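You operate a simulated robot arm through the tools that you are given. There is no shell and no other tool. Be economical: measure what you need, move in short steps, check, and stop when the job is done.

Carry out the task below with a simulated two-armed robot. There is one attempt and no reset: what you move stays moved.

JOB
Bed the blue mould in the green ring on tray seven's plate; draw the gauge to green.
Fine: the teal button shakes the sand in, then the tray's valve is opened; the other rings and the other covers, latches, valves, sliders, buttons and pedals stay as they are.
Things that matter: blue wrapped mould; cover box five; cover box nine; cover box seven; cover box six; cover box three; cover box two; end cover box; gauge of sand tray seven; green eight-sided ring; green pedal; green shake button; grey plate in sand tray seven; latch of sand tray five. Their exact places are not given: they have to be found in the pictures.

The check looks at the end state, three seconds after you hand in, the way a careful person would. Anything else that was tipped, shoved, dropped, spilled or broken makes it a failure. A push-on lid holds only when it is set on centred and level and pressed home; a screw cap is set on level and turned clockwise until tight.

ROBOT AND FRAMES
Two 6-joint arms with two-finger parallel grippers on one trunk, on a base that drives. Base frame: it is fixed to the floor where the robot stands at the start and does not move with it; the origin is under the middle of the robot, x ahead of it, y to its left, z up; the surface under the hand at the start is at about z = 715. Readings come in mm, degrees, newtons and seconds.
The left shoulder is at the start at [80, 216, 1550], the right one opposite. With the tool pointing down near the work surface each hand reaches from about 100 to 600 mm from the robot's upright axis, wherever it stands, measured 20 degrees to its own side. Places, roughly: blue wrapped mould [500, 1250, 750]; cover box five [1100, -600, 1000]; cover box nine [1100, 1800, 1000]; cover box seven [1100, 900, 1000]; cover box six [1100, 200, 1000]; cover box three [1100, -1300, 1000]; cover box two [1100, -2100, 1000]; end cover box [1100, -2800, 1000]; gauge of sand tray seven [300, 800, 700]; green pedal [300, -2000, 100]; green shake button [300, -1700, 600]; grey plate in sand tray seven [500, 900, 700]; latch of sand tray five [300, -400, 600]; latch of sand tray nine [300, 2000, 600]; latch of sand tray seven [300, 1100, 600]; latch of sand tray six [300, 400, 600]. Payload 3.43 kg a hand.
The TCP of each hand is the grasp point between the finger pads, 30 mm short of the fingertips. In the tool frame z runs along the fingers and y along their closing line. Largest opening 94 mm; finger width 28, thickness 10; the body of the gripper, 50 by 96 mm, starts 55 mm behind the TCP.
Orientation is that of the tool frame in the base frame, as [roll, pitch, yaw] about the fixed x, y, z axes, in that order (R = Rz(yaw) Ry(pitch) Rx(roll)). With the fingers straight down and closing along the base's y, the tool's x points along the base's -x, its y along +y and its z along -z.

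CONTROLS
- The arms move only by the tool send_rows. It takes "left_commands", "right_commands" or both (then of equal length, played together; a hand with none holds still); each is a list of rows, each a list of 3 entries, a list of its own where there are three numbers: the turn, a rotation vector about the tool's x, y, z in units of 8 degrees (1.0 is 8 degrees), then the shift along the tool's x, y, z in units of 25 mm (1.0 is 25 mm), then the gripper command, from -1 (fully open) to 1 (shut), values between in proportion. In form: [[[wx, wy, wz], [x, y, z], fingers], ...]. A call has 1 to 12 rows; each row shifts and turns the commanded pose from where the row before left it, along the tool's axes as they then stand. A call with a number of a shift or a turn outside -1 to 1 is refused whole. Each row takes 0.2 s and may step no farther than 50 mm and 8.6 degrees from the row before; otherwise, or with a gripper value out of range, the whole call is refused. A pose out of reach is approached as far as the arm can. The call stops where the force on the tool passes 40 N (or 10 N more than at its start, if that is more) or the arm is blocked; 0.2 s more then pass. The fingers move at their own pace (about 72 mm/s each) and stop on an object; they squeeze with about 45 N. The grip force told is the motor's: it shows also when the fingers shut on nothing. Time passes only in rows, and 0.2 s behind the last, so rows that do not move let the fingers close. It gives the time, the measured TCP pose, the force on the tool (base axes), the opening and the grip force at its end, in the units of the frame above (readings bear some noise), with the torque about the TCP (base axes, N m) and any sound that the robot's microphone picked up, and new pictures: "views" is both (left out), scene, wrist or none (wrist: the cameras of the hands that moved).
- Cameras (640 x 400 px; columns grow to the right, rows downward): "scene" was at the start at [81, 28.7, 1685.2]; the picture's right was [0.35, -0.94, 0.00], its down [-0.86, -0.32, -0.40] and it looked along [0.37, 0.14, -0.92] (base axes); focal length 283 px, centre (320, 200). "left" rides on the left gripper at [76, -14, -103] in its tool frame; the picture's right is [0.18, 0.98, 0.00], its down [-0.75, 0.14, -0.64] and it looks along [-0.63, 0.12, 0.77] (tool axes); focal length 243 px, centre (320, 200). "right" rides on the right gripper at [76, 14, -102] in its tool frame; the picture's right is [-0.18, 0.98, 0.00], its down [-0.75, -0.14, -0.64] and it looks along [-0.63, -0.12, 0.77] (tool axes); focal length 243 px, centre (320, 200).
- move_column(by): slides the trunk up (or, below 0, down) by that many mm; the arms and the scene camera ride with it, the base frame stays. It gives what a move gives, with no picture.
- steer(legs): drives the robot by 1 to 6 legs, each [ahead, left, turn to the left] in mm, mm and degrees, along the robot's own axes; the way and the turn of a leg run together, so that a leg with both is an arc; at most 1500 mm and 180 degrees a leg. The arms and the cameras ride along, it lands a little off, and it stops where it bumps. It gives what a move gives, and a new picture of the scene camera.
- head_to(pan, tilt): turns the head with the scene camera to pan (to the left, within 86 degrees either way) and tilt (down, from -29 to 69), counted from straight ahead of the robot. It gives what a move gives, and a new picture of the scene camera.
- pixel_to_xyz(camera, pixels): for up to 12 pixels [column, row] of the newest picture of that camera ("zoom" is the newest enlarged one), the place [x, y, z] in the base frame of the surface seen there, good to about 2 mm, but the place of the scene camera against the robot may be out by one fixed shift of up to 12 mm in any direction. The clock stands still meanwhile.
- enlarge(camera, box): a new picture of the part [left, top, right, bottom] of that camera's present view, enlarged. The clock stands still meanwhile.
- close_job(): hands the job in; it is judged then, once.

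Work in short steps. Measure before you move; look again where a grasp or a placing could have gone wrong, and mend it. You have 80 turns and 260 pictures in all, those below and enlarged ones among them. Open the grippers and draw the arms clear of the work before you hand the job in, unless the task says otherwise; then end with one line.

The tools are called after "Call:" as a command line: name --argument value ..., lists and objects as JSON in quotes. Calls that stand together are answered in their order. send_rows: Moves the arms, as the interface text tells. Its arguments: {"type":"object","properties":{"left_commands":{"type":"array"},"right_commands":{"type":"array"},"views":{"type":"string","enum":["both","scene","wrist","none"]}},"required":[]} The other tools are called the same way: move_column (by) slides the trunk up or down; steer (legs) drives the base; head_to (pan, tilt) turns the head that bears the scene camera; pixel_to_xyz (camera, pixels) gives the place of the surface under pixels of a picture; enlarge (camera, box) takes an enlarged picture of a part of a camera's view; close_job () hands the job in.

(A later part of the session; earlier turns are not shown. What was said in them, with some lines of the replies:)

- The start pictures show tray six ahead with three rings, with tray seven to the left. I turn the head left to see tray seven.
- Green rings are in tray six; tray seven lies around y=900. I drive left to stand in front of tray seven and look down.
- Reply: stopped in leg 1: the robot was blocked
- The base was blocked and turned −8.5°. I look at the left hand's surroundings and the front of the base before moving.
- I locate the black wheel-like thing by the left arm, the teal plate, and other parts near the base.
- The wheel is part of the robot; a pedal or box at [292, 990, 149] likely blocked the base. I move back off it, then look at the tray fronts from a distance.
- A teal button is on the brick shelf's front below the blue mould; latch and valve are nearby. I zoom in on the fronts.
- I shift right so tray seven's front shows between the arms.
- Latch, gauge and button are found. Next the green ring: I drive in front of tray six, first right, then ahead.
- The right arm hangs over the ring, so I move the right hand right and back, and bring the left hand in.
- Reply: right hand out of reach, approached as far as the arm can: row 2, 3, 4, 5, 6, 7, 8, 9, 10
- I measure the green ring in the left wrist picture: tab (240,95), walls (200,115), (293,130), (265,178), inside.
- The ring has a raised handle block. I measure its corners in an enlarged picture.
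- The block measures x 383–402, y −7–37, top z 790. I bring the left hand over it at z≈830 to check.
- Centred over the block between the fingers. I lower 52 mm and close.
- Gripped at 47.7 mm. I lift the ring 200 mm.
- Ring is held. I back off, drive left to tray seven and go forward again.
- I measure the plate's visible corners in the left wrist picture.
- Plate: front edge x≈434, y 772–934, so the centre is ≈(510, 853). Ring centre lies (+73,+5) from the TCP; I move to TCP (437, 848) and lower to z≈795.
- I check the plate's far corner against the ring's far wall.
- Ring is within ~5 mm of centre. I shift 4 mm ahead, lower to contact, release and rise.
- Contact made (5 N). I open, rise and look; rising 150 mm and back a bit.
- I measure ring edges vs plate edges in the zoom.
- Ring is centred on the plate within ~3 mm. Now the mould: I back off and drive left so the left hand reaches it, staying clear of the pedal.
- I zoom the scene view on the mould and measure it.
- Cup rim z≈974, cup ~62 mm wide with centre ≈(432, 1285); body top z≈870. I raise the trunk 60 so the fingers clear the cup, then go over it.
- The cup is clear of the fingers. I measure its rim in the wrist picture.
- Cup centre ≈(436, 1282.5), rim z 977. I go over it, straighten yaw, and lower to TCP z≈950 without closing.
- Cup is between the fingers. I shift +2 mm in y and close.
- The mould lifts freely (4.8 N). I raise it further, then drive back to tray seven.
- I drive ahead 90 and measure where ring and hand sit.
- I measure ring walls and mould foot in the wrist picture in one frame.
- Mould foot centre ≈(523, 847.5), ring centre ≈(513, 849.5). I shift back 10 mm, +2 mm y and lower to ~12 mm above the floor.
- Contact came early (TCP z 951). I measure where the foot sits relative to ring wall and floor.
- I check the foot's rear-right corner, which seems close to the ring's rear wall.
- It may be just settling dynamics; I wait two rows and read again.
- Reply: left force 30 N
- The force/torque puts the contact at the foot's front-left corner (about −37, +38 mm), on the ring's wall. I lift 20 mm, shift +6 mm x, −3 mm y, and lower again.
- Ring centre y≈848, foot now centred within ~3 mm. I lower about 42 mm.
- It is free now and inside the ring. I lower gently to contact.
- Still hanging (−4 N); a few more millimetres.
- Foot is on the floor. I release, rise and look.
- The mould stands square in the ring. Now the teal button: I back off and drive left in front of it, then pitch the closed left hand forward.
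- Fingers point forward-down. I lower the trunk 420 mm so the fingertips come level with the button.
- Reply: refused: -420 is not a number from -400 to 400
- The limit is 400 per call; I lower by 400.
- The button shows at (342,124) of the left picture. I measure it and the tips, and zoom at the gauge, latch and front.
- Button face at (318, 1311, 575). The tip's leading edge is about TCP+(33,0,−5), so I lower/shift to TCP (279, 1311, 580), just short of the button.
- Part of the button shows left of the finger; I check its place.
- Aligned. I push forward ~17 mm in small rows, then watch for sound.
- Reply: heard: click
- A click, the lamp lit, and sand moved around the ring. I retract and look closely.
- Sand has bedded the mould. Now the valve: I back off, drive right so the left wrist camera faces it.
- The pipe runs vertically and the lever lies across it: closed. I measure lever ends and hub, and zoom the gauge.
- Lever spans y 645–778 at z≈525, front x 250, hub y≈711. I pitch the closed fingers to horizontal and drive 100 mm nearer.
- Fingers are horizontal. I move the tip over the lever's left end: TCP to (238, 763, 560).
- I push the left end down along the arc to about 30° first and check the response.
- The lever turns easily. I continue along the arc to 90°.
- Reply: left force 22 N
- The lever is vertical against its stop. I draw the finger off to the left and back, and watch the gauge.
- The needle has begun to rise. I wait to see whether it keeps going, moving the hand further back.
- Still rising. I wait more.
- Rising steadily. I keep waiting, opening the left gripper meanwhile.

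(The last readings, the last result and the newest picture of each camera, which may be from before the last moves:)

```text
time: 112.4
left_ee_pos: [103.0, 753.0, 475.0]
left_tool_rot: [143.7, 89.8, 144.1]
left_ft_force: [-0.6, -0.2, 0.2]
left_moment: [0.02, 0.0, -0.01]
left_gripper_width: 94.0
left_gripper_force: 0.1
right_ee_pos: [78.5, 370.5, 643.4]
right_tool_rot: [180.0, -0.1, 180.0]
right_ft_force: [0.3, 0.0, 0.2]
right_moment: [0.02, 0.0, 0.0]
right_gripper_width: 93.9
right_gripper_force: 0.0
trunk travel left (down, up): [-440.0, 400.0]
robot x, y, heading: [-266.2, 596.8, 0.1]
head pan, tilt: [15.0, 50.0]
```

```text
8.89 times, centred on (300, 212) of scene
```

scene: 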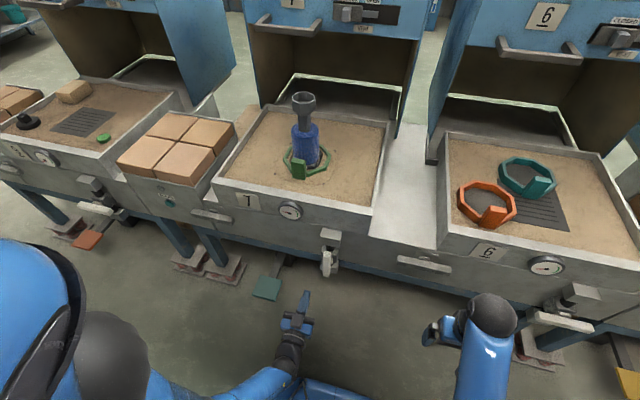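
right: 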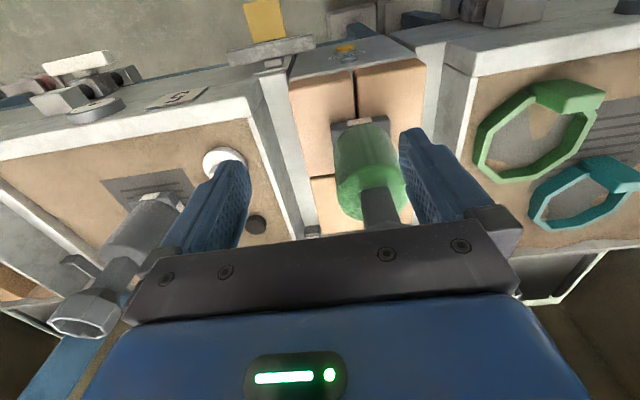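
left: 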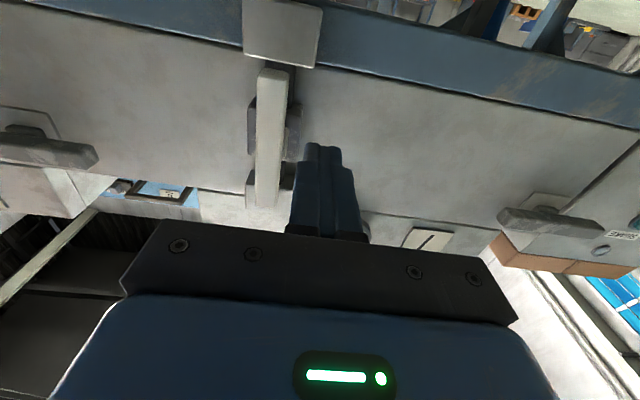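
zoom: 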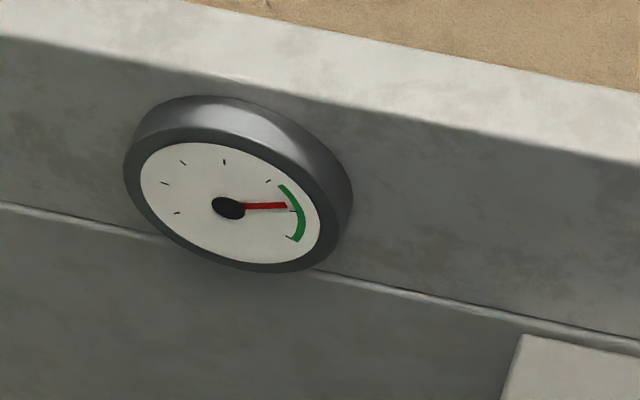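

The needle is in green. I check whether it stops there while driving back clear.

Call:
steer --legs '[[-120, 0, 0]]'

Call:
enlarge --camera "scene" --box '[264, 150, 408, 240]'

```text
time: 113.6
left_ee_pos: [-15.1, 753.1, 475.4]
left_tool_rot: [139.4, 90.0, 139.8]
left_ft_force: [-0.4, 0.1, -0.8]
left_moment: [-0.02, 0.02, 0.01]
left_gripper_width: 93.9
left_gripper_force: 0.0
right_ee_pos: [-40.2, 370.0, 642.9]
right_tool_rot: [180.0, 0.0, 179.9]
right_ft_force: [-0.3, -0.1, -1.0]
right_moment: [0.04, 0.03, 0.0]
right_gripper_width: 94.0
right_gripper_force: 0.1
trunk travel left (down, up): [-440.0, 400.0]
robot x, y, heading: [-387.7, 604.4, 0.1]
head pan, tilt: [15.0, 50.0]
```

scene: 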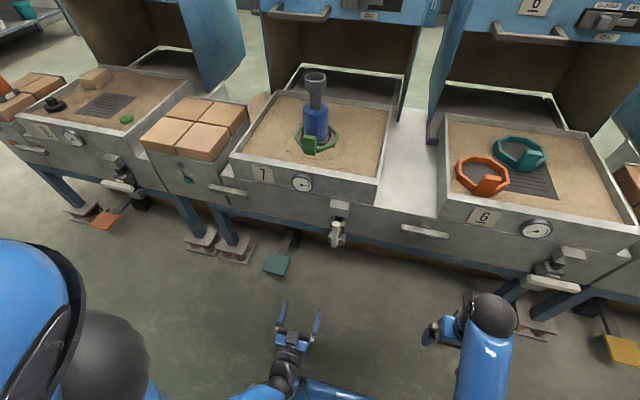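

```text
4.44 times, centred on (336, 195) of scene
```

zoom: 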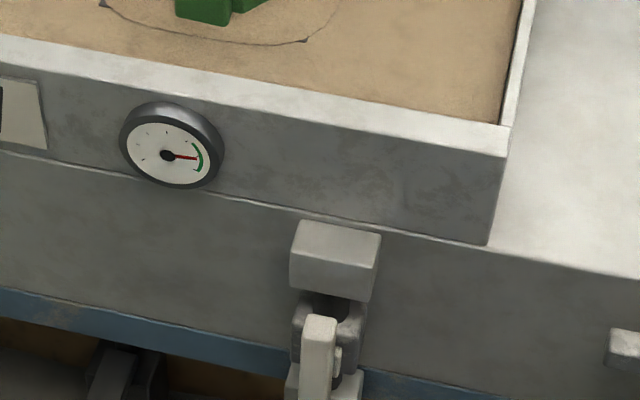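

Gauge reads in mid-green. One more wait to be sure it holds, and a last look at the mould.

Call:
send_rows --left_commands '[[[0, 0, 0], [0, 0, 0], -1], [[0, 0, 0], [0, 0, 0], -1], [[0, 0, 0], [0, 0, 0], -1], [[0, 0, 0], [0, 0, 0], -1], [[0, 0, 0], [0, 0, 0], -1], [[0, 0, 0], [0, 0, 0], -1], [[0, 0, 0], [0, 0, 0], -1], [[0, 0, 0], [0, 0, 0], -1], [[0, 0, 0], [0, 0, 0], -1], [[0, 0, 0], [0, 0, 0], -1], [[0, 0, 0], [0, 0, 0], -1], [[0, 0, 0], [0, 0, 0], -1]]' --views "none"

Call:
enlarge --camera "scene" --box '[264, 150, 344, 200]'

Call:
enlarge --camera "scene" --box '[240, 60, 400, 160]'

Call:
enlarge --camera "scene" --box '[160, 180, 320, 280]'

```text
time: 116.2
left_ee_pos: [-15.7, 752.4, 475.6]
left_tool_rot: [142.4, 89.8, 142.7]
left_ft_force: [0.1, 0.2, 0.5]
left_moment: [-0.01, -0.03, -0.03]
left_gripper_width: 94.0
left_gripper_force: 0.1
right_ee_pos: [-40.4, 370.3, 643.1]
right_tool_rot: [179.9, 0.0, 179.8]
right_ft_force: [0.6, 0.3, -0.1]
right_moment: [0.0, 0.0, 0.04]
right_gripper_width: 94.1
right_gripper_force: 0.1
trunk travel left (down, up): [-440.0, 400.0]
robot x, y, heading: [-386.3, 603.5, 0.1]
head pan, tilt: [15.0, 50.0]
```

```text
8.00 times, centred on (304, 175) of scene
```

zoom: 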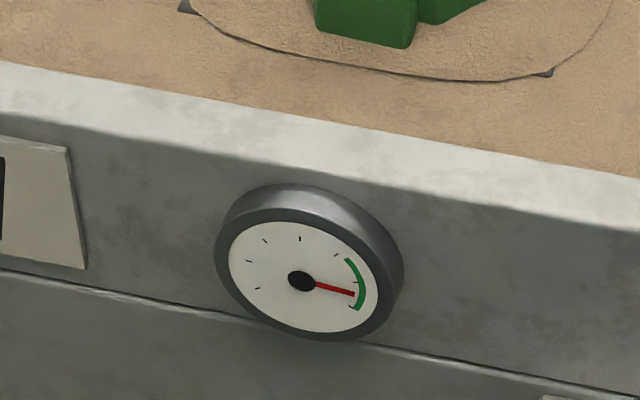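

```text
4.00 times, centred on (320, 110) of scene
```

zoom: 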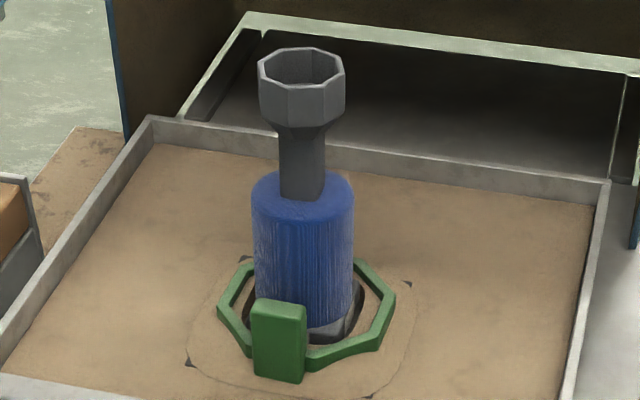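

```text
4.00 times, centred on (240, 230) of scene
```

zoom: 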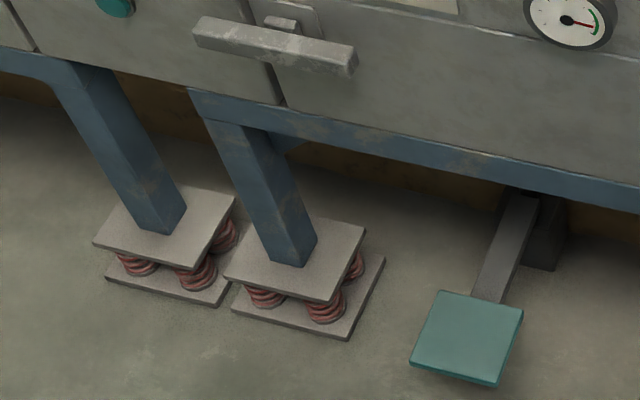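

The needle is slowing but still creeping; I wait to see it settle.

Call:
send_rows --left_commands '[[[0, 0, 0], [0, 0, 0], -1], [[0, 0, 0], [0, 0, 0], -1], [[0, 0, 0], [0, 0, 0], -1], [[0, 0, 0], [0, 0, 0], -1], [[0, 0, 0], [0, 0, 0], -1], [[0, 0, 0], [0, 0, 0], -1], [[0, 0, 0], [0, 0, 0], -1], [[0, 0, 0], [0, 0, 0], -1], [[0, 0, 0], [0, 0, 0], -1], [[0, 0, 0], [0, 0, 0], -1], [[0, 0, 0], [0, 0, 0], -1], [[0, 0, 0], [0, 0, 0], -1]]' --views "none"

Call:
enlarge --camera "scene" --box '[264, 150, 344, 200]'

```text
time: 118.8
left_ee_pos: [-15.5, 752.9, 474.7]
left_tool_rot: [142.7, 89.8, 143.0]
left_ft_force: [-0.9, 0.7, 0.1]
left_moment: [0.0, 0.0, -0.03]
left_gripper_width: 93.8
left_gripper_force: 0.0
right_ee_pos: [-41.2, 369.8, 643.4]
right_tool_rot: [179.9, 0.0, 179.9]
right_ft_force: [-0.1, 0.8, 0.3]
right_moment: [0.04, 0.02, -0.02]
right_gripper_width: 94.0
right_gripper_force: 0.1
trunk travel left (down, up): [-440.0, 400.0]
robot x, y, heading: [-386.7, 599.5, -0.2]
head pan, tilt: [15.0, 50.0]
```

```text
8.00 times, centred on (304, 175) of scene
```

zoom: 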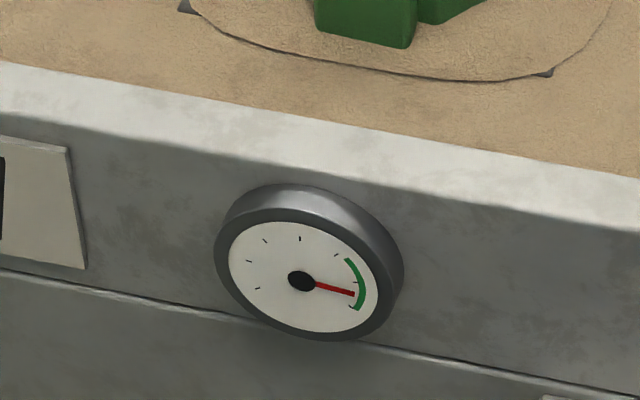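

The needle has settled in green, identical to the last picture. Arms are clear, so I hand in.

Call:
close_job

```text
The job is handed in.
```

The blue mould is bedded in the green ring on tray seven's plate, the teal button has shaken the sand in, and the valve is open with the gauge settled in green. Early on the base bumped something while driving past tray seven, most likely the teal pedal; it looked unchanged in the last pictures.
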